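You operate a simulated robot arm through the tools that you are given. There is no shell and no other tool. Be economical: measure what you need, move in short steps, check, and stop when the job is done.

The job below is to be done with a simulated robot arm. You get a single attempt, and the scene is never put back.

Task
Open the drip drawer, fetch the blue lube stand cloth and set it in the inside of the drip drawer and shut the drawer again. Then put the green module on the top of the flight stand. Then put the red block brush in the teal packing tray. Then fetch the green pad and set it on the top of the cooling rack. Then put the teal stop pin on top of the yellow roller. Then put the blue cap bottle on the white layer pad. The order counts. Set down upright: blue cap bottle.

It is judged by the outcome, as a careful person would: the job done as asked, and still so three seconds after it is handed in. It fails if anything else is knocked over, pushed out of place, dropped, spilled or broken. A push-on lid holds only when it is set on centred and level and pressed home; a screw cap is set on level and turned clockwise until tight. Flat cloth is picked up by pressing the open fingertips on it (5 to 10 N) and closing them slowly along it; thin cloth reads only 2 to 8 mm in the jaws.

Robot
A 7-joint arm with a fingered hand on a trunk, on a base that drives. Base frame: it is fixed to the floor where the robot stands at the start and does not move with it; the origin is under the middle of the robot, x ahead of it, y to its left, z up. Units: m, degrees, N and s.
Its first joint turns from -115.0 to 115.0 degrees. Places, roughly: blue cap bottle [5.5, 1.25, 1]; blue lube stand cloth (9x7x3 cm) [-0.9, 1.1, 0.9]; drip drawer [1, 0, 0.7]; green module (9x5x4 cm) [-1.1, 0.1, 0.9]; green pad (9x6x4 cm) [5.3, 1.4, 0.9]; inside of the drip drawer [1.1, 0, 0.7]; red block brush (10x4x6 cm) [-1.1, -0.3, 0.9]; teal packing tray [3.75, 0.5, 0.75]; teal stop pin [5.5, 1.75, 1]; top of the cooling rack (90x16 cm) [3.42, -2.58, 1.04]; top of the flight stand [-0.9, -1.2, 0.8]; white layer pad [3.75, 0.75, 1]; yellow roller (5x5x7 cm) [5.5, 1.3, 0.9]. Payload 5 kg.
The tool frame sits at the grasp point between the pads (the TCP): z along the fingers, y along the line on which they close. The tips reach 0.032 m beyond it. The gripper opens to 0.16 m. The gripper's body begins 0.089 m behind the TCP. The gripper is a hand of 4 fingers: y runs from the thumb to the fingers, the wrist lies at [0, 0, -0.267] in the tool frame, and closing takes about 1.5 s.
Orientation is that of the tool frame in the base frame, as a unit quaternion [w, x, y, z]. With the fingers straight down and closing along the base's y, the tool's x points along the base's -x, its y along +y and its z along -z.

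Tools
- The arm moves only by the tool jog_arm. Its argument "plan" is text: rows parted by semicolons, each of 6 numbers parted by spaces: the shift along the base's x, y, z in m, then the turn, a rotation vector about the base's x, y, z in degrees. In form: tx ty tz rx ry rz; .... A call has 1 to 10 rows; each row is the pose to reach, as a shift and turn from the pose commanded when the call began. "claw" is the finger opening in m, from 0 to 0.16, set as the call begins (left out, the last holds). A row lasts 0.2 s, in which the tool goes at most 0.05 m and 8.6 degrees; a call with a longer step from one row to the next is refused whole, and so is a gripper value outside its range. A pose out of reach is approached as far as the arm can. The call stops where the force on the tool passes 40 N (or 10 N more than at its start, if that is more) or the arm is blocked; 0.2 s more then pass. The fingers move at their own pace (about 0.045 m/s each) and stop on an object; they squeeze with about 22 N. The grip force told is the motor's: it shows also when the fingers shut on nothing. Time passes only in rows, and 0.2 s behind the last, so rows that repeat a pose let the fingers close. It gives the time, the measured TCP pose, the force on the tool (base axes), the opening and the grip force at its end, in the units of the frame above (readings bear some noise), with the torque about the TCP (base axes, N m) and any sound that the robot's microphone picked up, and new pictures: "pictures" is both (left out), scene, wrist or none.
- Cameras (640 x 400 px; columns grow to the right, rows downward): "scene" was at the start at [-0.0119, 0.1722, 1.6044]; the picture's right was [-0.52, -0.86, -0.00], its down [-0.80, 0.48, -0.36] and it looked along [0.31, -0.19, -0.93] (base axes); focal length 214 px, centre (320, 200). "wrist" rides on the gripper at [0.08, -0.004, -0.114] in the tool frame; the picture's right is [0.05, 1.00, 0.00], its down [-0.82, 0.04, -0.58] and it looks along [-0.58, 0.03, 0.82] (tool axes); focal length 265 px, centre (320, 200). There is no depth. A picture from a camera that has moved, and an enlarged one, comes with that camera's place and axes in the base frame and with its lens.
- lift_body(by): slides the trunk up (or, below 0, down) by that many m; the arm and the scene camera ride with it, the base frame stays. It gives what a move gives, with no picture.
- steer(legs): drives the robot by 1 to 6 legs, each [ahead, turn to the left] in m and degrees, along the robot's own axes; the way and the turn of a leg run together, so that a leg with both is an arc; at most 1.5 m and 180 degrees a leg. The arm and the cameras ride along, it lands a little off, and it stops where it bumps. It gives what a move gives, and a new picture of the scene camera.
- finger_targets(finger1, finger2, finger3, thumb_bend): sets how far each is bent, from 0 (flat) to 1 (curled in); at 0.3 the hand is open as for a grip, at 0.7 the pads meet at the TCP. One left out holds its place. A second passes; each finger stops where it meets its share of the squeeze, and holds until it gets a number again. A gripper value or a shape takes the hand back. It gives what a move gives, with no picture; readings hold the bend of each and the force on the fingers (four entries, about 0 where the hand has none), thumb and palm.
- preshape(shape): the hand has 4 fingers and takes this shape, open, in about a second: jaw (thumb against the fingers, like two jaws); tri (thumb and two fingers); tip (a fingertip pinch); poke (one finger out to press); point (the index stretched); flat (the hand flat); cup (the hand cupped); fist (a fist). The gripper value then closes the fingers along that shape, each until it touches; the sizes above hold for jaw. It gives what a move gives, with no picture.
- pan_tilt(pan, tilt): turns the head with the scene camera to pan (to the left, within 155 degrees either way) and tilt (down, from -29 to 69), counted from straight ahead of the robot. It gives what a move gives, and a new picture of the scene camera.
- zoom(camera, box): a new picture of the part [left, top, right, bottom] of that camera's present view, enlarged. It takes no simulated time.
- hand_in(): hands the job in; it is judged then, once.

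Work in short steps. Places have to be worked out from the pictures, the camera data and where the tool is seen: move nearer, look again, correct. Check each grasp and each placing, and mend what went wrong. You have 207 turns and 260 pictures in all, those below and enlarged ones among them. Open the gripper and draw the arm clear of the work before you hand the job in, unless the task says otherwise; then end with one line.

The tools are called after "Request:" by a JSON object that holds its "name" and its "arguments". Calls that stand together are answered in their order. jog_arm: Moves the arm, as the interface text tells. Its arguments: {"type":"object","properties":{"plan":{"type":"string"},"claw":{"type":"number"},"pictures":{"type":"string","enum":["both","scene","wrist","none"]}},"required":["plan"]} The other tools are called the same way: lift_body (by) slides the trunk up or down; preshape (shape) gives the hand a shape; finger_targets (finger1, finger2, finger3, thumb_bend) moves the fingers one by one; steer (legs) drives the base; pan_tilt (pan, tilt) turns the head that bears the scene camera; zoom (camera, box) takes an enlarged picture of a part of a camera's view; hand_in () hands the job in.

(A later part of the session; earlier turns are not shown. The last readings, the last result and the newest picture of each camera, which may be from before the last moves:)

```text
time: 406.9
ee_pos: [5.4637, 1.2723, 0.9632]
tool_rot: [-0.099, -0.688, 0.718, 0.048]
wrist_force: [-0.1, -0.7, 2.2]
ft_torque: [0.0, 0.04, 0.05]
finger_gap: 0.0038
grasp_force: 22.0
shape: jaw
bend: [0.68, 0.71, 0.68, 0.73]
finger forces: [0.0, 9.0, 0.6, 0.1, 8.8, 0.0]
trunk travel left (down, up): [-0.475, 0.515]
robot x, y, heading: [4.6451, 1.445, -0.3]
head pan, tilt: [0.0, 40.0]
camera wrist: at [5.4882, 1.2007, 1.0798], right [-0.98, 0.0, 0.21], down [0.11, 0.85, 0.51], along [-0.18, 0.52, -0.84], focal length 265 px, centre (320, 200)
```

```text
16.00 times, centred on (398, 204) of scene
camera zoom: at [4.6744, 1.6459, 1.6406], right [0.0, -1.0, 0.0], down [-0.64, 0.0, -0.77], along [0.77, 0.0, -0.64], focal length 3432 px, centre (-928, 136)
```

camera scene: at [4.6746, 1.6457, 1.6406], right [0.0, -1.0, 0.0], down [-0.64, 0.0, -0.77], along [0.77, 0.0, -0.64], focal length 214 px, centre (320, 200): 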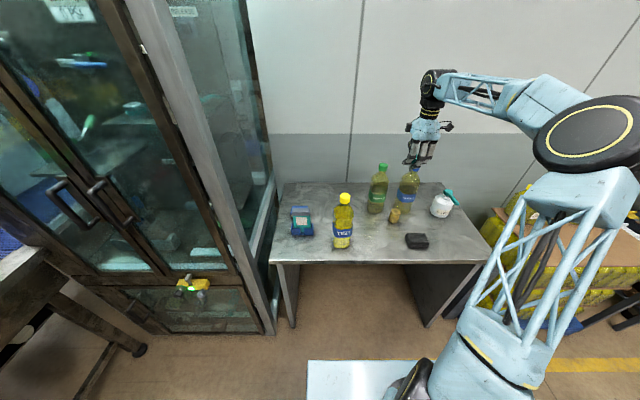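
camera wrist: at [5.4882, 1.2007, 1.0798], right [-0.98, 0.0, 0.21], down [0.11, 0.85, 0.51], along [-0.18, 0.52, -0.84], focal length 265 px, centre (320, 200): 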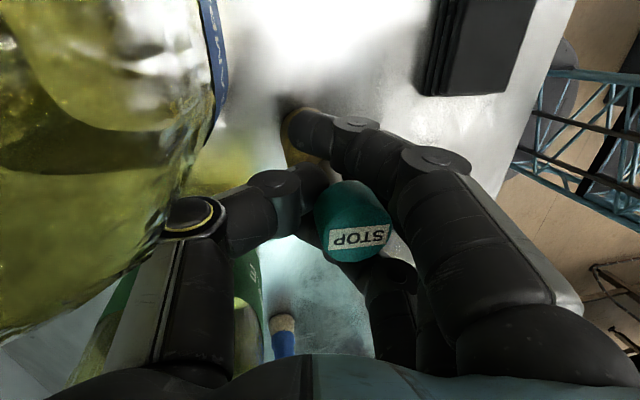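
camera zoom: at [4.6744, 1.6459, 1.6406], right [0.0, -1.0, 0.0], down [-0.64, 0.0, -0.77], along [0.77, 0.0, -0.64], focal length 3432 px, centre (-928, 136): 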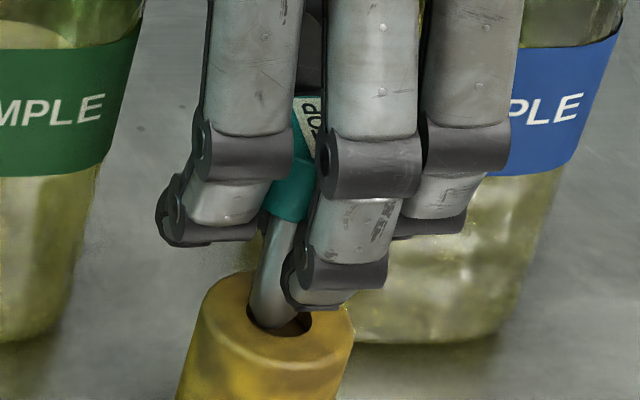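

The shaft end is at the hole but the pin leans ~6° toward +y. I rotate +6° about x with compensation and shift 2.5 mm to -y.

Request:
{"name": "jog_arm", "arguments": {"plan": "0 0 0.003 0 0 0; 0 -0.003 0.003 3 0 0; 0 -0.0055 0.003 6 0 0; 0 -0.0075 0.003 6 0 0; 0 -0.0075 0.001 6 0 0; 0 -0.0075 -0.001 6 0 0; 0 -0.0075 -0.003 6 0 0; 0 -0.0075 -0.003 6 0 0", "pictures": "none"}}

Request:
{"name": "zoom", "arguments": {"camera": "scene", "box": [386, 194, 410, 214]}}

```text
time: 408.8
ee_pos: [5.4629, 1.2652, 0.9623]
tool_rot: [-0.063, -0.692, 0.714, 0.085]
wrist_force: [-1.0, 0.4, 13.5]
ft_torque: [0.0, 0.14, 0.06]
finger_gap: 0.0042
grasp_force: 22.0
shape: jaw
bend: [0.68, 0.71, 0.68, 0.74]
finger forces: [0.1, 10.4, 0.6, 0.0, 9.8, 0.4]
trunk travel left (down, up): [-0.475, 0.515]
robot x, y, heading: [4.6476, 1.4431, -0.0]
head pan, tilt: [0.0, 40.0]
```

```text
16.00 times, centred on (398, 204) of scene
camera zoom: at [4.6735, 1.6461, 1.6407], right [0.0, -1.0, 0.0], down [-0.64, 0.0, -0.77], along [0.77, 0.0, -0.64], focal length 3432 px, centre (-928, 136)
```

zoom: 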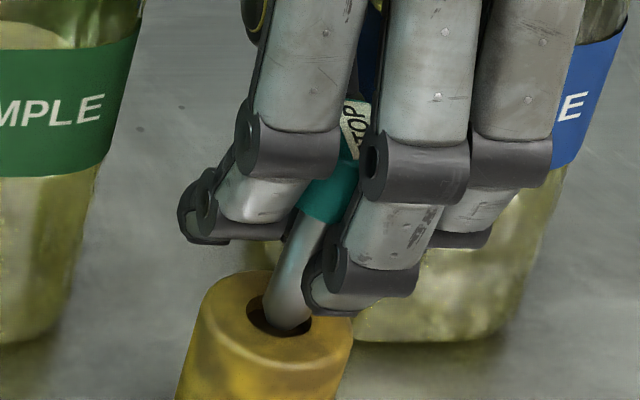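

Closer: tip slightly to the front/right of the hole and leaning 3° the other way. Fine correction again.

Request:
{"name": "jog_arm", "arguments": {"plan": "0 0 0.004 0 0 0; 0.002 0.003 0.004 -1.5 0 0; 0.004 0.0056 0.004 -3 0 0; 0.004 0.0056 0.001 -3 0 0; 0.004 0.0056 -0.001 -3 0 0; 0.004 0.0056 -0.003 -3 0 0; 0.004 0.0056 -0.003 -3 0 0", "pictures": "none"}}

Request:
{"name": "zoom", "arguments": {"camera": "scene", "box": [386, 194, 410, 214]}}

```text
time: 410.4
ee_pos: [5.4678, 1.2691, 0.9574]
tool_rot: [-0.081, -0.689, 0.717, 0.066]
wrist_force: [0.8, -0.8, 17.2]
ft_torque: [0.01, 0.23, 0.05]
finger_gap: 0.0042
grasp_force: 22.3
shape: jaw
bend: [0.68, 0.72, 0.68, 0.75]
finger forces: [0.0, 10.6, 1.5, 0.0, 11.7, 0.0]
trunk travel left (down, up): [-0.475, 0.515]
robot x, y, heading: [4.6493, 1.4453, -0.1]
head pan, tilt: [0.0, 40.0]
```

```text
16.00 times, centred on (398, 204) of scene
camera zoom: at [4.6734, 1.646, 1.6406], right [0.0, -1.0, 0.0], down [-0.64, 0.0, -0.77], along [0.77, 0.0, -0.64], focal length 3432 px, centre (-928, 136)
```

zoom: 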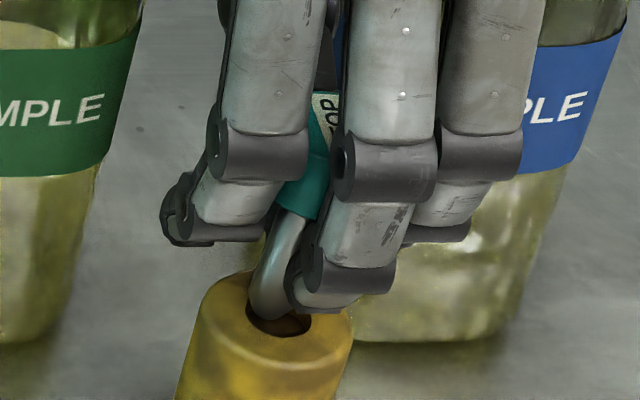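

Request:
{"name": "jog_arm", "arguments": {"plan": "0 0 0.006 0 0 0; -0.0025 -0.002 0.006 0 0 0; -0.005 -0.004 0.006 0 0 0; -0.005 -0.004 0.006 0 0 0", "pictures": "none"}}

Request:
{"name": "zoom", "arguments": {"camera": "scene", "box": [386, 194, 410, 214]}}

```text
time: 411.4
ee_pos: [5.464, 1.2655, 0.962]
tool_rot: [-0.082, -0.69, 0.716, 0.066]
wrist_force: [0.3, 0.5, -0.6]
ft_torque: [-0.01, 0.01, 0.01]
finger_gap: 0.0034
grasp_force: 22.3
shape: jaw
bend: [0.68, 0.71, 0.68, 0.74]
finger forces: [0.0, 8.4, 0.4, 0.0, 8.1, 0.0]
trunk travel left (down, up): [-0.475, 0.515]
robot x, y, heading: [4.65, 1.4453, -0.2]
head pan, tilt: [0.0, 40.0]
```

```text
16.00 times, centred on (398, 204) of scene
camera zoom: at [4.6747, 1.6458, 1.6405], right [0.0, -1.0, 0.0], down [-0.64, 0.0, -0.77], along [0.77, 0.0, -0.64], focal length 3432 px, centre (-928, 136)
```

zoom: 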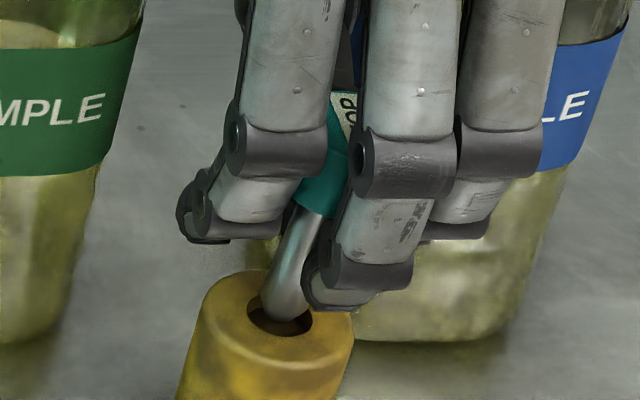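

Well aligned. Lower 8 mm now.

Request:
{"name": "jog_arm", "arguments": {"plan": "0 0 -0.002 0 0 0; 0 0 -0.004 0 0 0; 0 0 -0.006 0 0 0; 0 0 -0.008 0 0 0; 0 0 -0.008 0 0 0", "pictures": "none"}}

Request:
{"name": "zoom", "arguments": {"camera": "scene", "box": [386, 194, 410, 214]}}

```text
time: 412.6
ee_pos: [5.4628, 1.2648, 0.9586]
tool_rot: [-0.082, -0.69, 0.716, 0.066]
wrist_force: [1.2, -1.0, 15.3]
ft_torque: [0.01, 0.21, 0.01]
finger_gap: 0.0042
grasp_force: 21.5
shape: jaw
bend: [0.68, 0.72, 0.68, 0.75]
finger forces: [0.1, 10.1, 1.0, 0.0, 11.8, 0.1]
trunk travel left (down, up): [-0.475, 0.515]
robot x, y, heading: [4.6518, 1.4404, -0.1]
head pan, tilt: [0.0, 40.0]
```

```text
16.00 times, centred on (398, 204) of scene
camera zoom: at [4.6734, 1.646, 1.6406], right [0.0, -1.0, 0.0], down [-0.64, 0.0, -0.77], along [0.77, 0.0, -0.64], focal length 3432 px, centre (-928, 136)
```

zoom: 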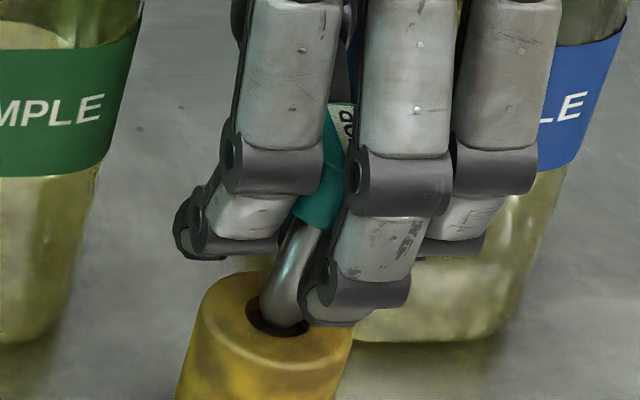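

The hole seems closed to the shaft; the pin will stand on the roller's top, so I need it upright. I lift 3 mm and rotate -6° about x with compensation.

Request:
{"name": "jog_arm", "arguments": {"plan": "0 0 0.006 0 0 0; 0 0.0022 0.006 -3 0 0; 0 0.0045 0.006 -6 0 0; 0 0.0045 0.006 -6 0 0", "pictures": "wrist"}}

Request:
{"name": "zoom", "arguments": {"camera": "scene", "box": [386, 194, 410, 214]}}

```text
time: 413.6
ee_pos: [5.4636, 1.2695, 0.9601]
tool_rot: [-0.118, -0.685, 0.718, 0.029]
wrist_force: [0.1, 0.7, -0.9]
ft_torque: [0.01, -0.04, 0.01]
finger_gap: 0.0036
grasp_force: 21.9
shape: jaw
bend: [0.68, 0.71, 0.68, 0.74]
finger forces: [0.1, 8.3, 0.4, 0.0, 7.9, 0.0]
trunk travel left (down, up): [-0.475, 0.515]
robot x, y, heading: [4.6492, 1.4438, -0.0]
head pan, tilt: [0.0, 40.0]
camera wrist: at [5.4878, 1.2044, 1.0814], right [-0.98, 0.01, 0.21], down [0.11, 0.88, 0.46], along [-0.18, 0.47, -0.86], focal length 265 px, centre (320, 200)
```

wrist: 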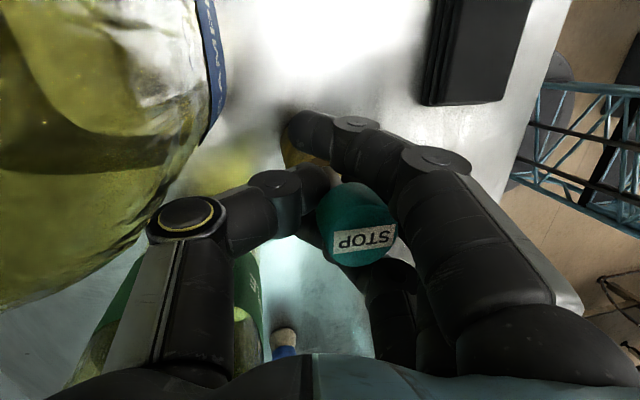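

```text
16.00 times, centred on (398, 204) of scene
camera zoom: at [4.6747, 1.6459, 1.6405], right [0.0, -1.0, 0.0], down [-0.64, 0.0, -0.77], along [0.77, 0.0, -0.64], focal length 3432 px, centre (-928, 136)
```

zoom: 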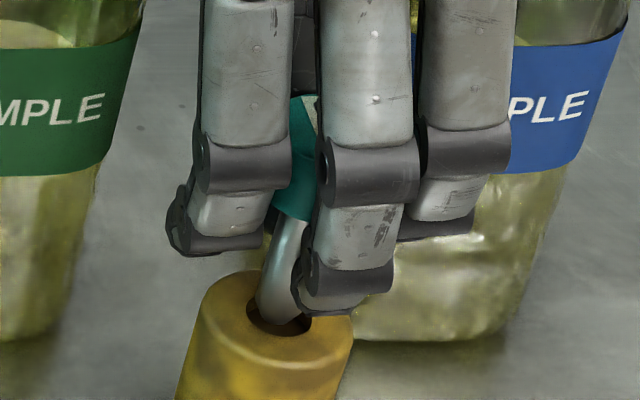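

Request:
{"name": "zoom", "arguments": {"camera": "wrist", "box": [300, 160, 412, 280]}}

```text
3.33 times, centred on (356, 220) of wrist
camera zoom: at [5.4878, 1.2044, 1.0814], right [-0.98, 0.01, 0.21], down [0.11, 0.88, 0.46], along [-0.18, 0.47, -0.86], focal length 885 px, centre (200, 133)
```

zoom: 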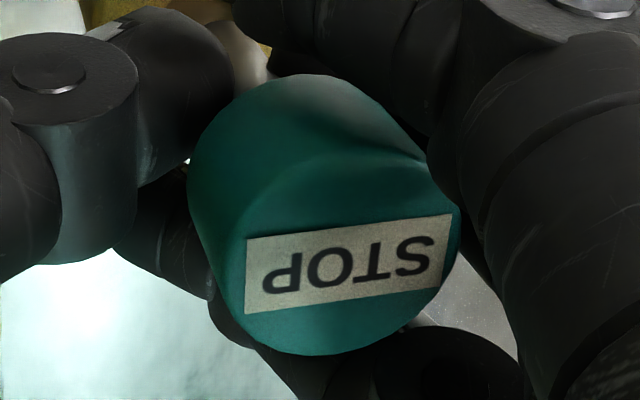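

In x it is upright (29° vs 31° expected). Small y correction (+2°, -3.5 mm), then lower to light contact.

Request:
{"name": "jog_arm", "arguments": {"plan": "0 -0.0017 0.001 1 0 0; 0 -0.0035 0.001 2 0 0; 0 -0.0035 -0.001 2 0 0; 0 -0.0035 -0.002 2 0 0; 0 -0.0035 -0.002 2 0 0", "pictures": "none"}}

Request:
{"name": "zoom", "arguments": {"camera": "scene", "box": [386, 194, 410, 214]}}

```text
time: 414.8
ee_pos: [5.4641, 1.2669, 0.9589]
tool_rot: [-0.106, -0.687, 0.718, 0.041]
wrist_force: [0.0, -1.2, 0.8]
ft_torque: [0.01, -0.03, -0.01]
finger_gap: 0.0037
grasp_force: 21.4
shape: jaw
bend: [0.68, 0.71, 0.68, 0.74]
finger forces: [0.1, 8.3, 0.3, 0.1, 8.1, 0.0]
trunk travel left (down, up): [-0.475, 0.515]
robot x, y, heading: [4.6479, 1.4433, -0.2]
head pan, tilt: [0.0, 40.0]
```

```text
16.00 times, centred on (398, 204) of scene
camera zoom: at [4.6746, 1.6458, 1.6405], right [0.0, -1.0, 0.0], down [-0.64, 0.0, -0.77], along [0.77, 0.0, -0.64], focal length 3432 px, centre (-928, 136)
```

zoom: 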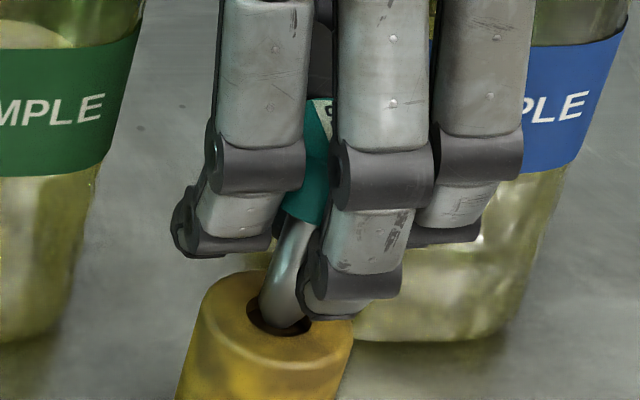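

Excellent alignment. Lower a few mm further.

Request:
{"name": "jog_arm", "arguments": {"plan": "0 0 -0.002 0 0 0; 0 0 -0.004 0 0 0; 0 0 -0.006 0 0 0; 0 0 -0.006 0 0 0", "pictures": "none"}}

Request:
{"name": "zoom", "arguments": {"camera": "scene", "box": [386, 194, 410, 214]}}

```text
time: 415.8
ee_pos: [5.4624, 1.2663, 0.9552]
tool_rot: [-0.106, -0.687, 0.718, 0.041]
wrist_force: [3.0, -2.1, 14.4]
ft_torque: [-0.03, 0.16, 0.0]
finger_gap: 0.0045
grasp_force: 22.2
shape: jaw
bend: [0.68, 0.72, 0.68, 0.75]
finger forces: [0.0, 9.5, 1.1, 0.0, 11.9, 0.0]
trunk travel left (down, up): [-0.475, 0.515]
robot x, y, heading: [4.6487, 1.4452, -0.2]
head pan, tilt: [0.0, 40.0]
```

```text
16.00 times, centred on (398, 204) of scene
camera zoom: at [4.6737, 1.6459, 1.6406], right [0.0, -1.0, 0.0], down [-0.64, 0.0, -0.77], along [0.77, 0.0, -0.64], focal length 3432 px, centre (-928, 136)
```

zoom: 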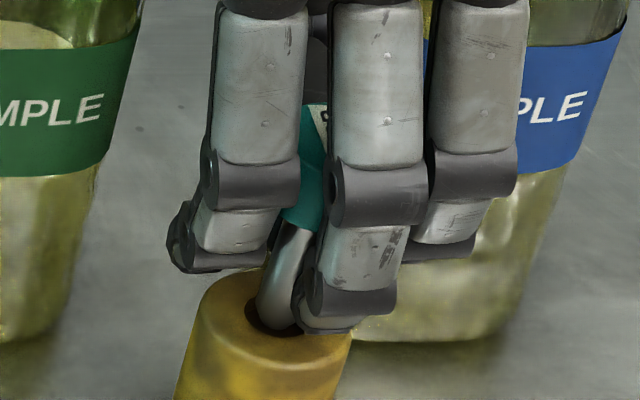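

I relieve the pressure by 1.5 mm and open to release the pin on the roller.

Request:
{"name": "jog_arm", "arguments": {"plan": "0 0 0.0015 0 0 0; 0 0 0.0015 0 0 0", "pictures": "none"}}

Request:
{"name": "jog_arm", "arguments": {"plan": "0 0 0 0 0 0; 0 0 0 0 0 0; 0 0 0 0 0 0; 0 0 0 0 0 0; 0 0 0 0 0 0", "claw": 0.06, "pictures": "wrist"}}

Request:
{"name": "zoom", "arguments": {"camera": "scene", "box": [370, 180, 434, 220]}}

```text
time: 416.4
ee_pos: [5.4612, 1.267, 0.9548]
tool_rot: [-0.106, -0.686, 0.719, 0.041]
wrist_force: [0.3, -2.2, 5.2]
ft_torque: [-0.04, 0.07, -0.02]
finger_gap: 0.0039
grasp_force: 22.3
shape: jaw
bend: [0.68, 0.72, 0.68, 0.74]
finger forces: [0.0, 8.6, 0.8, 0.0, 9.5, 0.1]
trunk travel left (down, up): [-0.475, 0.515]
robot x, y, heading: [4.6489, 1.4458, -0.3]
head pan, tilt: [0.0, 40.0]
```

```text
time: 417.6
ee_pos: [5.4614, 1.2669, 0.9559]
tool_rot: [-0.106, -0.687, 0.718, 0.041]
wrist_force: [0.2, 0.0, 0.4]
ft_torque: [-0.02, -0.01, 0.02]
finger_gap: 0.0591
grasp_force: 0.1
shape: jaw
bend: [0.73, 0.73, 0.73, 0.7]
finger forces: [0.0, 0.1, 0.1, 0.0, 0.1, 0.1]
trunk travel left (down, up): [-0.475, 0.515]
robot x, y, heading: [4.6469, 1.4474, -0.1]
head pan, tilt: [0.0, 40.0]
camera wrist: at [5.4873, 1.1974, 1.0729], right [-0.98, 0.0, 0.21], down [0.11, 0.86, 0.49], along [-0.18, 0.51, -0.84], focal length 265 px, centre (320, 200)
```

wrist: 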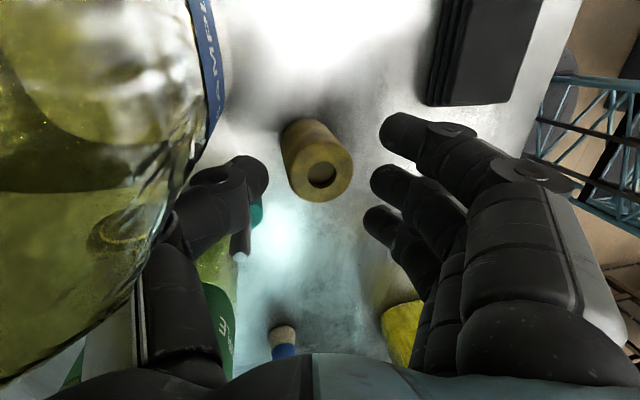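

```text
10.00 times, centred on (402, 200) of scene
camera zoom: at [4.6746, 1.6458, 1.6405], right [0.0, -1.0, 0.0], down [-0.64, 0.0, -0.77], along [0.77, 0.0, -0.64], focal length 2145 px, centre (-500, 200)
```

zoom: 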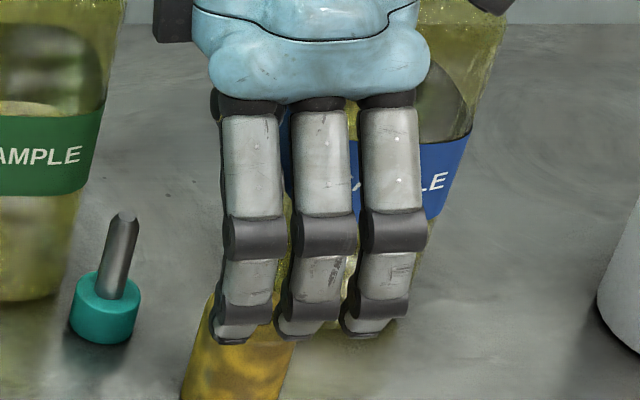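

The pin dropped and is standing head-down on the table beside the roller — actually a very stable pose, which I can use on the roller too. First I lift the hand straight up carefully.

Request:
{"name": "jog_arm", "arguments": {"plan": "-0.002 -0.002 0.02 0 0 0; -0.004 -0.004 0.05 0 0 0; -0.004 -0.004 0.09 0 0 0; -0.004 -0.004 0.13 0 0 0; -0.004 -0.004 0.17 0 0 0; -0.004 -0.004 0.21 6 -6 0; -0.004 -0.004 0.24 6 -12 0; -0.004 -0.004 0.24 6 -12 0", "pictures": "wrist"}}

Request:
{"name": "zoom", "arguments": {"camera": "scene", "box": [340, 150, 440, 212]}}

```text
time: 419.4
ee_pos: [5.4574, 1.265, 1.1937]
tool_rot: [0.006, -0.692, 0.721, 0.008]
wrist_force: [-0.6, 0.5, 0.2]
ft_torque: [0.0, 0.03, -0.04]
finger_gap: 0.0593
grasp_force: 0.1
shape: jaw
bend: [0.73, 0.73, 0.73, 0.7]
finger forces: [0.0, 0.0, 0.0, 0.0, 0.0, 0.0]
trunk travel left (down, up): [-0.475, 0.515]
robot x, y, heading: [4.6482, 1.4494, 0.0]
head pan, tilt: [0.0, 40.0]
camera wrist: at [5.458, 1.1833, 1.3071], right [-1.0, -0.01, 0.0], down [-0.01, 0.81, 0.59], along [-0.01, 0.59, -0.81], focal length 265 px, centre (320, 200)
```

wrist: 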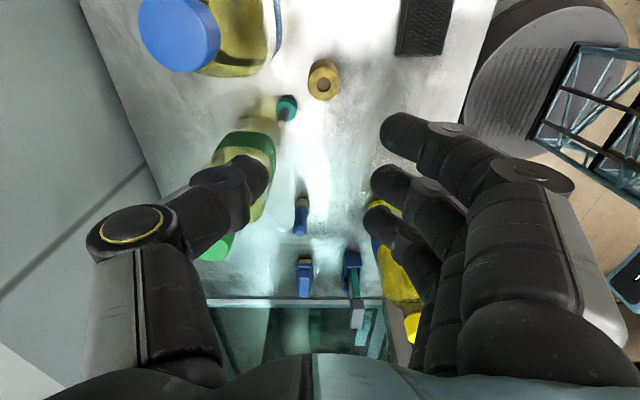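

```text
6.40 times, centred on (390, 181) of scene
camera zoom: at [4.6746, 1.6459, 1.6404], right [0.0, -1.0, 0.0], down [-0.64, 0.0, -0.77], along [0.77, 0.0, -0.64], focal length 1373 px, centre (-128, 322)
```

zoom: 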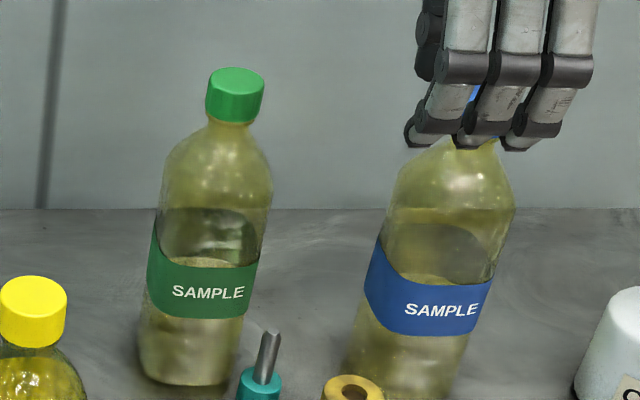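

Pin stands at ≈(5.507, 1.318), close to the green bottle. A slimmer grip is needed, so I take the "tri" shape (thumb + two fingers) and look.

Request:
{"name": "preshape", "arguments": {"shape": "tri"}}

Request:
{"name": "jog_arm", "arguments": {"plan": "0 0 0 0 0 0; 0 0 0 0 0 0; 0 0 0 0 0 0; 0 0 0 0 0 0; 0 0 0 0 0 0", "claw": 0.04, "pictures": "wrist"}}

```text
time: 420.2
ee_pos: [5.4581, 1.2652, 1.1954]
tool_rot: [0.006, -0.693, 0.721, 0.006]
wrist_force: [0.4, 0.6, -0.1]
ft_torque: [0.03, -0.02, 0.0]
finger_gap: 0.1598
grasp_force: 0.1
shape: tri
bend: [0.3, 0.3, 0.01, 0.3]
finger forces: [0.0, 0.0, 0.0, 0.0, 0.1, 0.0]
trunk travel left (down, up): [-0.475, 0.515]
robot x, y, heading: [4.6465, 1.4436, -0.3]
head pan, tilt: [0.0, 40.0]
```

```text
time: 421.4
ee_pos: [5.4581, 1.2649, 1.1946]
tool_rot: [0.006, -0.692, 0.722, 0.007]
wrist_force: [-0.2, 0.2, -0.1]
ft_torque: [-0.01, 0.0, 0.02]
finger_gap: 0.054
grasp_force: 0.0
shape: tri
bend: [0.73, 0.73, 0.01, 0.7]
finger forces: [0.0, 0.0, 0.0, 0.0, 0.1, 0.0]
trunk travel left (down, up): [-0.475, 0.515]
robot x, y, heading: [4.6484, 1.4414, 0.1]
head pan, tilt: [0.0, 40.0]
camera wrist: at [5.458, 1.1832, 1.307], right [-1.0, -0.01, 0.0], down [-0.01, 0.81, 0.59], along [-0.01, 0.59, -0.81], focal length 265 px, centre (320, 200)
```

wrist: 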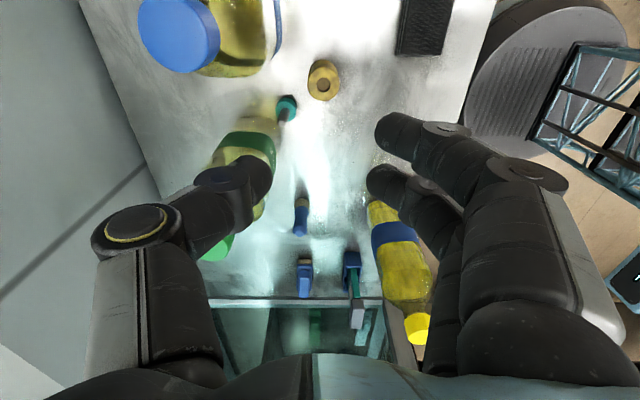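

Plan: pinch the shaft top only, with yaw -33° and a 15° lean away from the green bottle. First yaw and centre at a safe height.

Request:
{"name": "jog_arm", "arguments": {"plan": "0 0 0.02 0 0 0; 0 0 0.04 0 0 -8; 0.015 0.015 0.04 0 0 -16; 0.03 0.03 0.04 0 0 -24; 0.048 0.053 0.04 0 0 -31; 0.048 0.053 0.04 0 0 -31", "pictures": "none"}}

Request:
{"name": "jog_arm", "arguments": {"plan": "0 0 0 6.3 -4.05 0; 0 0 0 12.6 -8.1 0; 0 0 -0.03 12.6 -8.1 0; 0 0 -0.06 12.6 -8.1 0; 0 0 -0.09 12.6 -8.1 0; 0 0 -0.09 12.6 -8.1 0", "pictures": "both"}}

Request:
{"name": "zoom", "arguments": {"camera": "scene", "box": [350, 150, 450, 212]}}

```text
time: 422.9
ee_pos: [5.5068, 1.3153, 1.2333]
tool_rot: [0.007, -0.472, 0.882, 0.005]
wrist_force: [0.1, 0.5, 0.9]
ft_torque: [-0.02, 0.03, -0.01]
finger_gap: 0.0405
grasp_force: 0.1
shape: tri
bend: [0.73, 0.73, 0.01, 0.7]
finger forces: [0.1, 0.0, 0.1, 0.0, 0.0, 0.0]
trunk travel left (down, up): [-0.475, 0.515]
robot x, y, heading: [4.6459, 1.4454, -0.1]
head pan, tilt: [0.0, 40.0]
```

```text
time: 424.2
ee_pos: [5.5056, 1.3163, 1.1454]
tool_rot: [0.121, -0.469, 0.872, 0.068]
wrist_force: [0.2, -0.3, 0.4]
ft_torque: [-0.01, 0.02, 0.02]
finger_gap: 0.0407
grasp_force: 0.0
shape: tri
bend: [0.73, 0.73, 0.01, 0.7]
finger forces: [0.0, 0.0, 0.1, 0.0, 0.0, 0.0]
trunk travel left (down, up): [-0.475, 0.515]
robot x, y, heading: [4.6509, 1.4449, -0.3]
head pan, tilt: [0.0, 40.0]
camera scene: at [4.6747, 1.6459, 1.6406], right [0.0, -1.0, 0.0], down [-0.64, 0.0, -0.77], along [0.77, 0.0, -0.64], focal length 214 px, centre (320, 200)
camera wrist: at [5.4496, 1.2237, 1.2316], right [-0.86, 0.51, -0.01], down [0.31, 0.54, 0.78], along [0.4, 0.67, -0.63], focal length 265 px, centre (320, 200)
```

scene: 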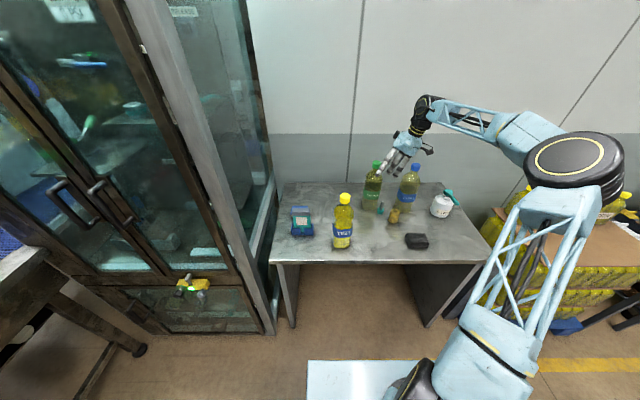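
wrist: 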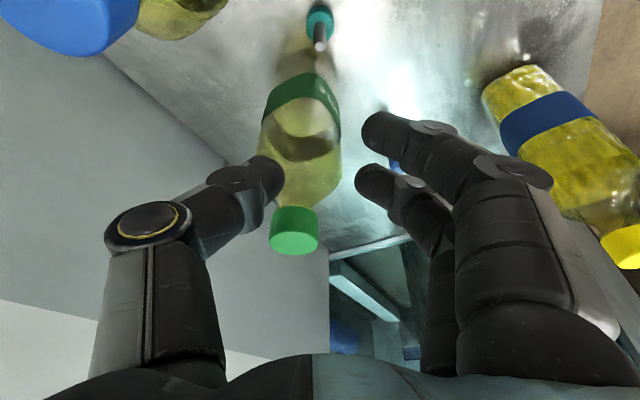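

```text
6.40 times, centred on (400, 181) of scene
camera zoom: at [4.6747, 1.6459, 1.6406], right [0.0, -1.0, 0.0], down [-0.64, 0.0, -0.77], along [0.77, 0.0, -0.64], focal length 1373 px, centre (-192, 322)
```

zoom: 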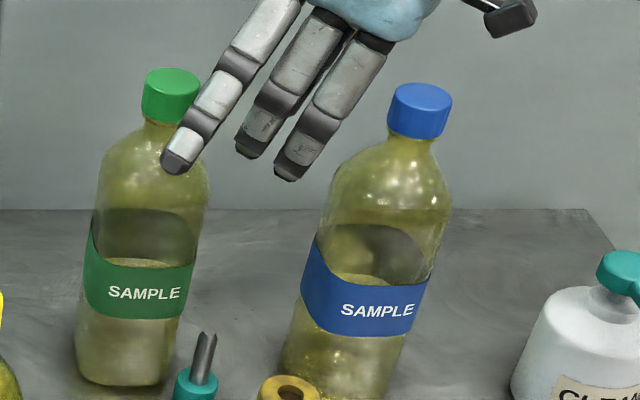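

The shaft top is at ≈(5.510, 1.3175). I descend to z≈1.0 and recheck.

Request:
{"name": "jog_arm", "arguments": {"plan": "0.002 0.001 -0.03 0 0 0; 0.004 0.001 -0.06 0 0 0; 0.004 0.001 -0.09 0 0 0; 0.004 0.001 -0.12 0 0 0; 0.004 0.001 -0.14 0 0 0; 0.004 0.001 -0.14 0 0 0", "pictures": "wrist"}}

Request:
{"name": "zoom", "arguments": {"camera": "scene", "box": [360, 170, 440, 220]}}

```text
time: 425.6
ee_pos: [5.5086, 1.3173, 1.0075]
tool_rot: [0.121, -0.469, 0.872, 0.068]
wrist_force: [0.3, 0.2, -0.2]
ft_torque: [0.0, -0.01, -0.02]
finger_gap: 0.0403
grasp_force: 0.1
shape: tri
bend: [0.73, 0.73, 0.01, 0.7]
finger forces: [0.0, 0.1, 0.0, 0.0, 0.0, 0.0]
trunk travel left (down, up): [-0.475, 0.515]
robot x, y, heading: [4.6501, 1.4427, -0.0]
head pan, tilt: [0.0, 40.0]
camera wrist: at [5.4534, 1.2247, 1.0942], right [-0.86, 0.51, -0.01], down [0.31, 0.54, 0.78], along [0.4, 0.67, -0.63], focal length 265 px, centre (320, 200)
```

wrist: 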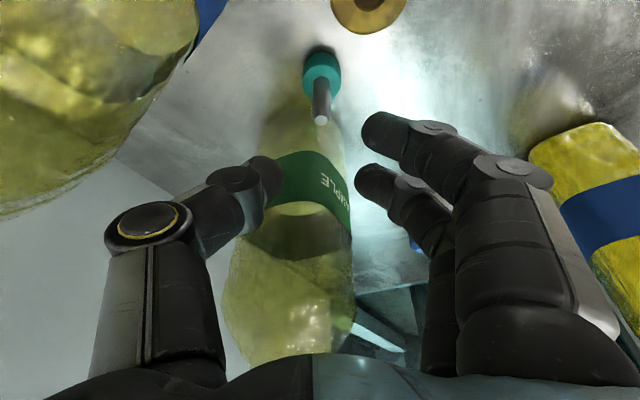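

```text
8.00 times, centred on (400, 195) of scene
camera zoom: at [4.6746, 1.6458, 1.6406], right [0.0, -1.0, 0.0], down [-0.64, 0.0, -0.77], along [0.77, 0.0, -0.64], focal length 1716 px, centre (-320, 240)
```

zoom: 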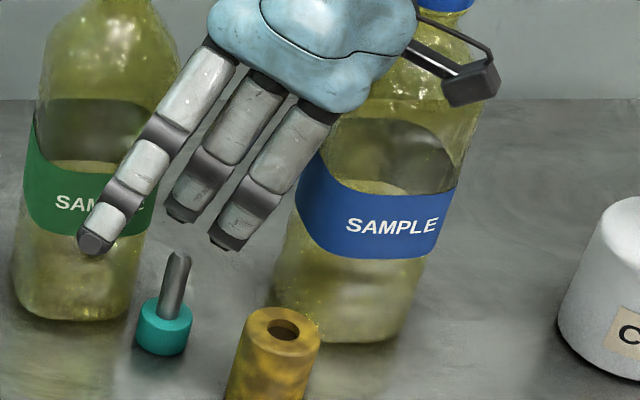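

Aligned with the shaft. Lower to z≈0.945.

Request:
{"name": "jog_arm", "arguments": {"plan": "0 0.001 -0.02 0 0 0; 0 0.001 -0.04 0 0 0; 0 0.001 -0.055 0 0 0; 0 0.001 -0.063 0 0 0; 0 0.001 -0.063 0 0 0", "pictures": "wrist"}}

Request:
{"name": "zoom", "arguments": {"camera": "scene", "box": [360, 170, 440, 220]}}

```text
time: 426.9
ee_pos: [5.511, 1.3157, 0.9419]
tool_rot: [0.121, -0.469, 0.872, 0.068]
wrist_force: [-1.3, -0.3, 0.0]
ft_torque: [0.02, -0.01, 0.02]
finger_gap: 0.0404
grasp_force: 0.0
shape: tri
bend: [0.73, 0.73, 0.01, 0.7]
finger forces: [0.0, 0.0, 0.0, 0.0, 0.0, 0.0]
trunk travel left (down, up): [-0.475, 0.515]
robot x, y, heading: [4.6491, 1.4421, -0.1]
head pan, tilt: [0.0, 40.0]
camera wrist: at [5.454, 1.2235, 1.0293], right [-0.86, 0.51, -0.01], down [0.31, 0.54, 0.78], along [0.4, 0.67, -0.63], focal length 265 px, centre (320, 200)
```

wrist: 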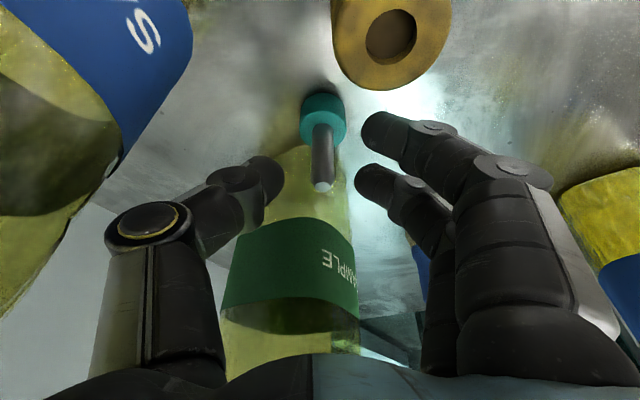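

```text
8.00 times, centred on (400, 195) of scene
camera zoom: at [4.6746, 1.6458, 1.6405], right [0.0, -1.0, 0.0], down [-0.64, 0.0, -0.77], along [0.77, 0.0, -0.64], focal length 1716 px, centre (-320, 240)
```

zoom: 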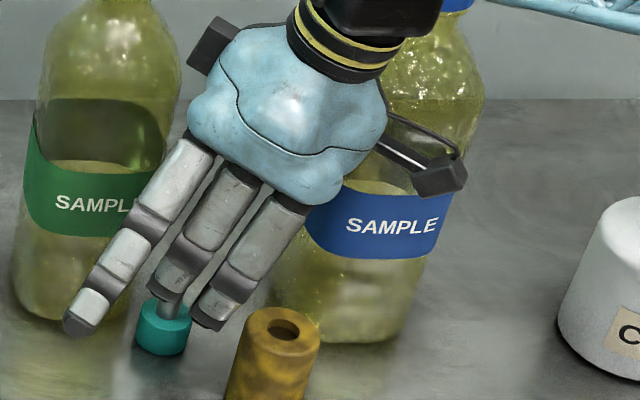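

Shaft is right between thumb and finger 2. Close.

Request:
{"name": "jog_arm", "arguments": {"plan": "0 0 0 0 0 0; 0 0 0 0 0 0; 0 0 0 0 0 0; 0 0 0 0 0 0; 0 0 0 0 0 0; 0 0 0 0 0 0", "claw": 0, "pictures": "wrist"}}

Request:
{"name": "zoom", "arguments": {"camera": "scene", "box": [360, 170, 440, 220]}}

```text
time: 428.2
ee_pos: [5.5094, 1.3158, 0.941]
tool_rot: [0.121, -0.469, 0.872, 0.068]
wrist_force: [-0.7, 0.0, 2.1]
ft_torque: [0.01, 0.04, 0.0]
finger_gap: 0.0011
grasp_force: 22.2
shape: tri
bend: [0.69, 0.71, 0.27, 0.7]
finger forces: [0.0, 15.5, 0.0, 0.0, 13.0, 0.0]
trunk travel left (down, up): [-0.475, 0.515]
robot x, y, heading: [4.6487, 1.4472, -0.0]
head pan, tilt: [0.0, 40.0]
camera wrist: at [5.4539, 1.2234, 1.0296], right [-0.86, 0.51, -0.01], down [0.31, 0.54, 0.78], along [0.4, 0.67, -0.63], focal length 265 px, centre (320, 200)
```

wrist: 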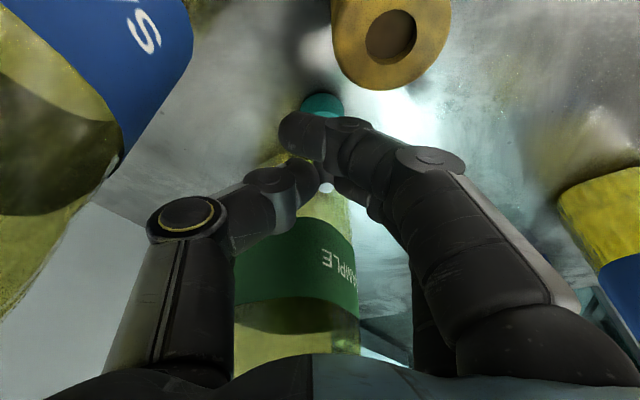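

```text
8.00 times, centred on (400, 195) of scene
camera zoom: at [4.6745, 1.6458, 1.6406], right [0.0, -1.0, 0.0], down [-0.64, 0.0, -0.77], along [0.77, 0.0, -0.64], focal length 1716 px, centre (-320, 240)
```

zoom: 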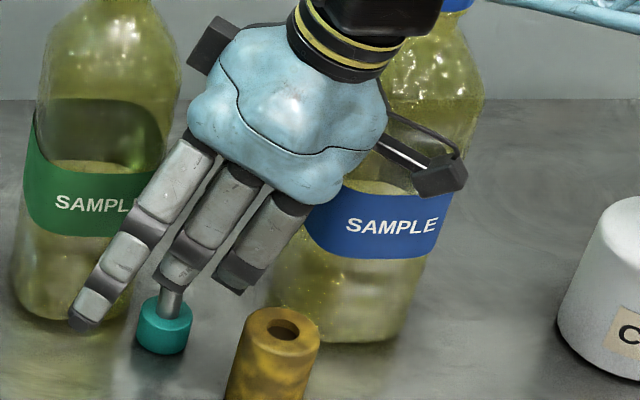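

Firm pinch (13–15 N). Lift straight up 0.1 m and check.

Request:
{"name": "jog_arm", "arguments": {"plan": "0 0 0.01 0 0 0; 0 0 0.03 0 0 0; 0 0 0.06 0 0 0; 0 0 0.09 0 0 0; 0 0 0.11 0 0 0; 0 0 0.11 0 0 0", "pictures": "wrist"}}

Request:
{"name": "zoom", "arguments": {"camera": "scene", "box": [360, 165, 440, 215]}}

```text
time: 429.6
ee_pos: [5.509, 1.319, 1.0532]
tool_rot: [0.122, -0.468, 0.873, 0.069]
wrist_force: [-1.2, 0.4, -1.1]
ft_torque: [0.01, -0.01, -0.01]
finger_gap: 0.0004
grasp_force: 21.7
shape: tri
bend: [0.69, 0.69, 0.28, 0.71]
finger forces: [0.0, 14.1, 0.0, 0.0, 14.0, 0.0]
trunk travel left (down, up): [-0.475, 0.515]
robot x, y, heading: [4.6471, 1.4452, 0.1]
head pan, tilt: [0.0, 40.0]
camera wrist: at [5.4531, 1.2265, 1.1391], right [-0.86, 0.51, -0.01], down [0.31, 0.54, 0.78], along [0.4, 0.67, -0.63], focal length 265 px, centre (320, 200)
```

wrist: 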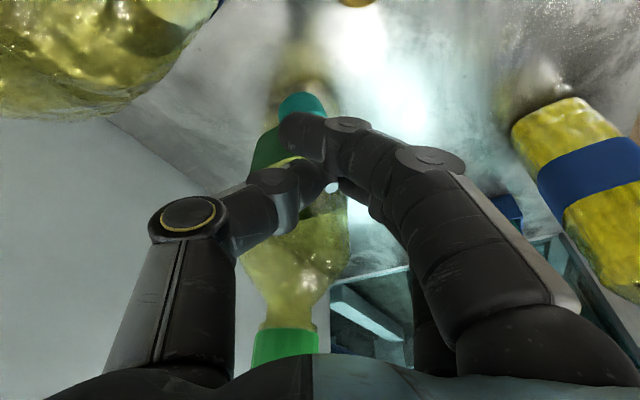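

```text
8.00 times, centred on (400, 190) of scene
camera zoom: at [4.6746, 1.6457, 1.6405], right [0.0, -1.0, 0.0], down [-0.64, 0.0, -0.77], along [0.77, 0.0, -0.64], focal length 1716 px, centre (-320, 280)
```

zoom: 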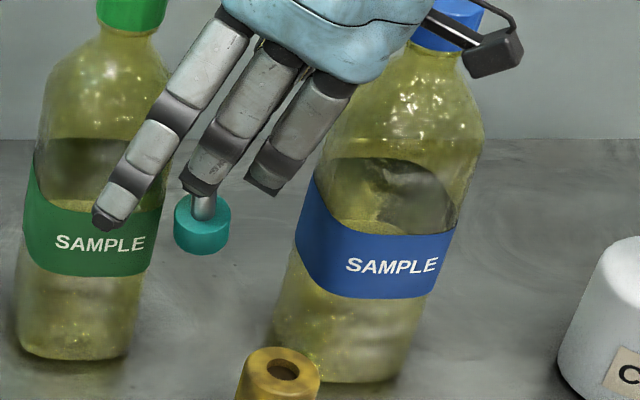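

Held. I translate over the roller at this height.

Request:
{"name": "jog_arm", "arguments": {"plan": "-0.02 -0.018 0 0 0 0; -0.04 -0.036 0 0 0 0; -0.056 -0.05 0 0 0 0; -0.056 -0.05 -0.01 0 0 0; -0.056 -0.05 -0.01 0 0 0", "pictures": "wrist"}}

Request:
{"name": "zoom", "arguments": {"camera": "scene", "box": [370, 180, 434, 220]}}

```text
time: 430.9
ee_pos: [5.4531, 1.2689, 1.0422]
tool_rot: [0.121, -0.469, 0.872, 0.068]
wrist_force: [-0.1, 0.6, -0.2]
ft_torque: [-0.02, 0.03, -0.02]
finger_gap: 0.0004
grasp_force: 22.1
shape: tri
bend: [0.69, 0.69, 0.28, 0.71]
finger forces: [0.0, 14.2, 0.1, 0.1, 14.0, 0.0]
trunk travel left (down, up): [-0.475, 0.515]
robot x, y, heading: [4.6495, 1.4463, -0.0]
head pan, tilt: [0.0, 40.0]
camera wrist: at [5.3971, 1.1763, 1.1305], right [-0.86, 0.51, -0.01], down [0.31, 0.54, 0.78], along [0.4, 0.67, -0.63], focal length 265 px, centre (320, 200)
```

wrist: 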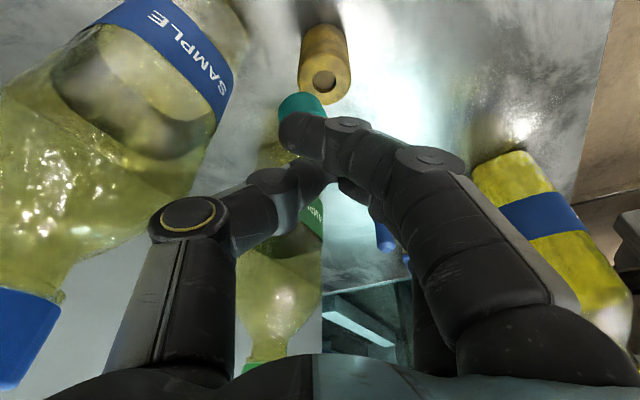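

```text
10.00 times, centred on (402, 200) of scene
camera zoom: at [4.6749, 1.6458, 1.6405], right [0.0, -1.0, 0.0], down [-0.64, 0.0, -0.77], along [0.77, 0.0, -0.64], focal length 2145 px, centre (-500, 200)
```

zoom: 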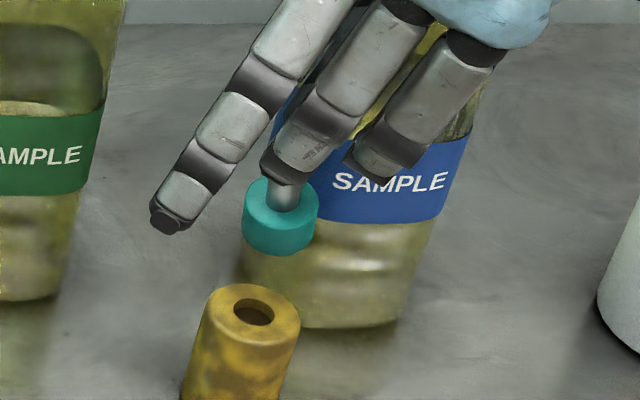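

The pin leans ~14° within the pinch plane (head toward the thumb side). I rotate the hand +14° about (0.54, 0.84, 0) to right it.

Request:
{"name": "jog_arm", "arguments": {"plan": "0 0 0.01 3.8 5.9 0; 0 0 0.01 7.6 11.8 0; 0 0 0.01 7.6 11.8 0", "pictures": "wrist"}}

Request:
{"name": "zoom", "arguments": {"camera": "scene", "box": [370, 180, 434, 220]}}

```text
time: 431.6
ee_pos: [5.4544, 1.2677, 1.0519]
tool_rot: [0.062, -0.451, 0.873, 0.174]
wrist_force: [0.7, 0.4, -1.0]
ft_torque: [0.01, -0.02, 0.02]
finger_gap: 0.0002
grasp_force: 21.9
shape: tri
bend: [0.69, 0.69, 0.28, 0.71]
finger forces: [0.0, 14.0, 0.1, 0.1, 14.1, 0.1]
trunk travel left (down, up): [-0.475, 0.515]
robot x, y, heading: [4.6488, 1.4436, 0.1]
head pan, tilt: [0.0, 40.0]
camera wrist: at [5.4153, 1.1638, 1.1363], right [-0.84, 0.49, 0.23], down [0.47, 0.44, 0.76], along [0.27, 0.75, -0.6], focal length 265 px, centre (320, 200)
```

wrist: 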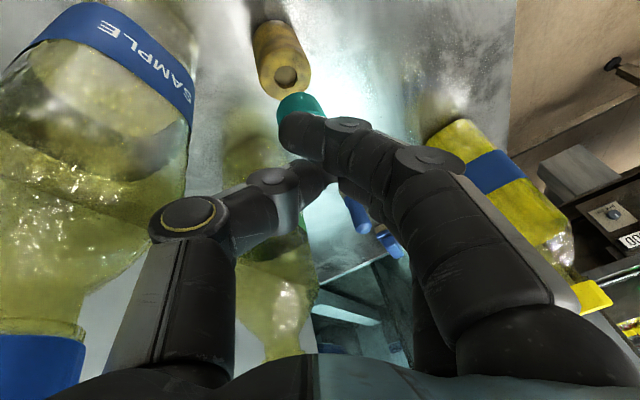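

```text
10.00 times, centred on (402, 200) of scene
camera zoom: at [4.6748, 1.6457, 1.6406], right [0.0, -1.0, 0.0], down [-0.64, 0.0, -0.77], along [0.77, 0.0, -0.64], focal length 2145 px, centre (-500, 200)
```

zoom: 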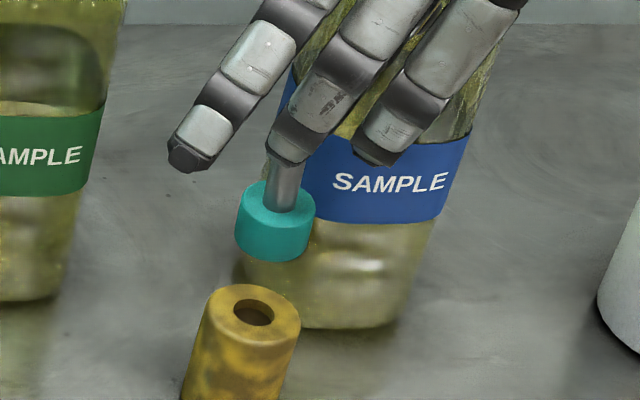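

Nearly upright now. I rotate +5° about x, shift -12 mm x, -3 mm y and lower 2 cm to compare again.

Request:
{"name": "jog_arm", "arguments": {"plan": "-0.006 -0.002 0 5 0 0; -0.012 -0.003 -0.01 5 0 0; -0.012 -0.003 -0.02 5 0 0; -0.012 -0.003 -0.02 5 0 0", "pictures": "none"}}

Request:
{"name": "zoom", "arguments": {"camera": "scene", "box": [370, 180, 434, 220]}}

```text
time: 432.6
ee_pos: [5.4421, 1.265, 1.0329]
tool_rot: [0.082, -0.448, 0.865, 0.212]
wrist_force: [0.0, -0.9, -0.8]
ft_torque: [0.01, -0.02, 0.01]
finger_gap: 0.0004
grasp_force: 22.1
shape: tri
bend: [0.69, 0.69, 0.28, 0.71]
finger forces: [0.0, 14.0, 0.1, 0.0, 14.3, 0.0]
trunk travel left (down, up): [-0.475, 0.515]
robot x, y, heading: [4.6483, 1.4441, -0.0]
head pan, tilt: [0.0, 40.0]
```

```text
10.00 times, centred on (402, 200) of scene
camera zoom: at [4.6748, 1.6455, 1.6406], right [0.0, -1.0, 0.0], down [-0.64, 0.0, -0.77], along [0.77, 0.0, -0.64], focal length 2145 px, centre (-500, 200)
```

zoom: 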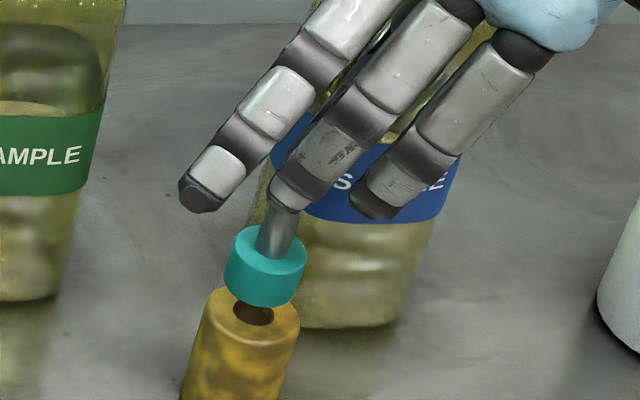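

Head bottom now computes to (5.455, 1.2735), right over the roller centre (5.454, 1.2736). Lower to contact.

Request:
{"name": "jog_arm", "arguments": {"plan": "0 0 -0.005 0 0 0; 0 0 -0.01 0 0 0; 0 0 -0.014 0 0 0; 0 0 -0.014 0 0 0", "pictures": "none"}}

Request:
{"name": "zoom", "arguments": {"camera": "scene", "box": [370, 180, 434, 220]}}

```text
time: 433.6
ee_pos: [5.4428, 1.2649, 1.0171]
tool_rot: [0.081, -0.447, 0.866, 0.211]
wrist_force: [0.2, 0.8, -0.7]
ft_torque: [0.01, -0.01, 0.03]
finger_gap: 0.0002
grasp_force: 21.8
shape: tri
bend: [0.69, 0.69, 0.28, 0.71]
finger forces: [0.0, 14.0, 0.0, 0.0, 14.3, 0.0]
trunk travel left (down, up): [-0.475, 0.515]
robot x, y, heading: [4.6506, 1.4448, -0.0]
head pan, tilt: [0.0, 40.0]
```

```text
10.00 times, centred on (402, 200) of scene
camera zoom: at [4.6747, 1.6457, 1.6406], right [0.0, -1.0, 0.0], down [-0.64, 0.0, -0.77], along [0.77, 0.0, -0.64], focal length 2145 px, centre (-500, 200)
```

zoom: 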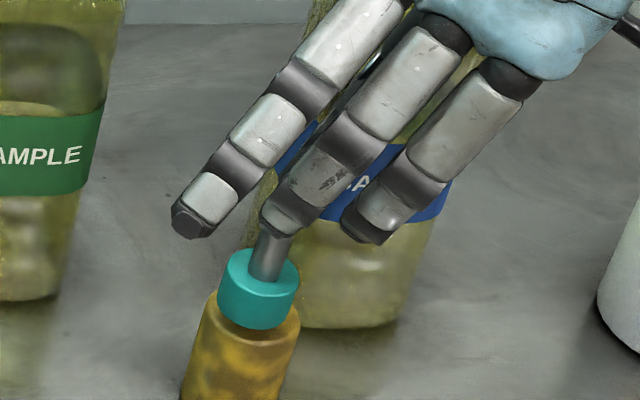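

Very well centred. Lower the last few mm.

Request:
{"name": "jog_arm", "arguments": {"plan": "0 0 -0.002 0 0 0; 0 0 -0.004 0 0 0; 0 0 -0.006 0 0 0; 0 0 -0.008 0 0 0; 0 0 -0.008 0 0 0", "pictures": "none"}}

Request:
{"name": "zoom", "arguments": {"camera": "scene", "box": [370, 180, 434, 220]}}

```text
time: 434.9
ee_pos: [5.4427, 1.265, 1.0102]
tool_rot: [0.081, -0.448, 0.865, 0.212]
wrist_force: [-0.5, -0.2, -0.3]
ft_torque: [0.02, -0.02, -0.02]
finger_gap: 0.0006
grasp_force: 22.2
shape: tri
bend: [0.69, 0.69, 0.28, 0.71]
finger forces: [0.0, 14.0, 0.0, 0.0, 14.4, 0.0]
trunk travel left (down, up): [-0.475, 0.515]
robot x, y, heading: [4.6492, 1.4451, -0.1]
head pan, tilt: [0.0, 40.0]
```

```text
10.00 times, centred on (402, 200) of scene
camera zoom: at [4.6746, 1.6457, 1.6406], right [0.0, -1.0, 0.0], down [-0.64, 0.0, -0.77], along [0.77, 0.0, -0.64], focal length 2145 px, centre (-500, 200)
```

zoom: 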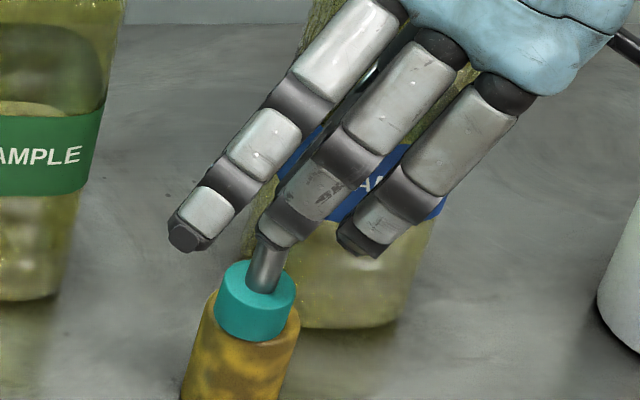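

Request:
{"name": "jog_arm", "arguments": {"plan": "0 0 -0.002 0 0 0; 0 0 -0.004 0 0 0; 0 0 -0.006 0 0 0; 0 0 -0.006 0 0 0", "pictures": "none"}}

Request:
{"name": "zoom", "arguments": {"camera": "scene", "box": [370, 180, 434, 220]}}

```text
time: 435.9
ee_pos: [5.4432, 1.2653, 1.0035]
tool_rot: [0.081, -0.448, 0.865, 0.212]
wrist_force: [-0.8, 0.0, -0.7]
ft_torque: [0.02, -0.01, -0.02]
finger_gap: 0.0003
grasp_force: 22.4
shape: tri
bend: [0.69, 0.69, 0.28, 0.71]
finger forces: [0.1, 14.0, 0.1, 0.0, 14.4, 0.0]
trunk travel left (down, up): [-0.475, 0.515]
robot x, y, heading: [4.6467, 1.4471, -0.3]
head pan, tilt: [0.0, 40.0]
```

```text
10.00 times, centred on (402, 200) of scene
camera zoom: at [4.6746, 1.6457, 1.6406], right [0.0, -1.0, 0.0], down [-0.64, 0.0, -0.77], along [0.77, 0.0, -0.64], focal length 2145 px, centre (-500, 200)
```

zoom: 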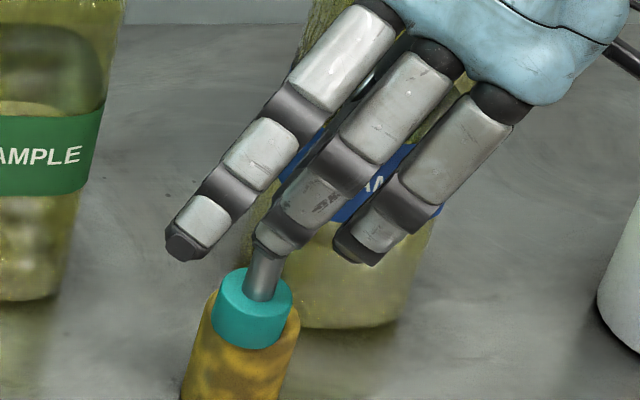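

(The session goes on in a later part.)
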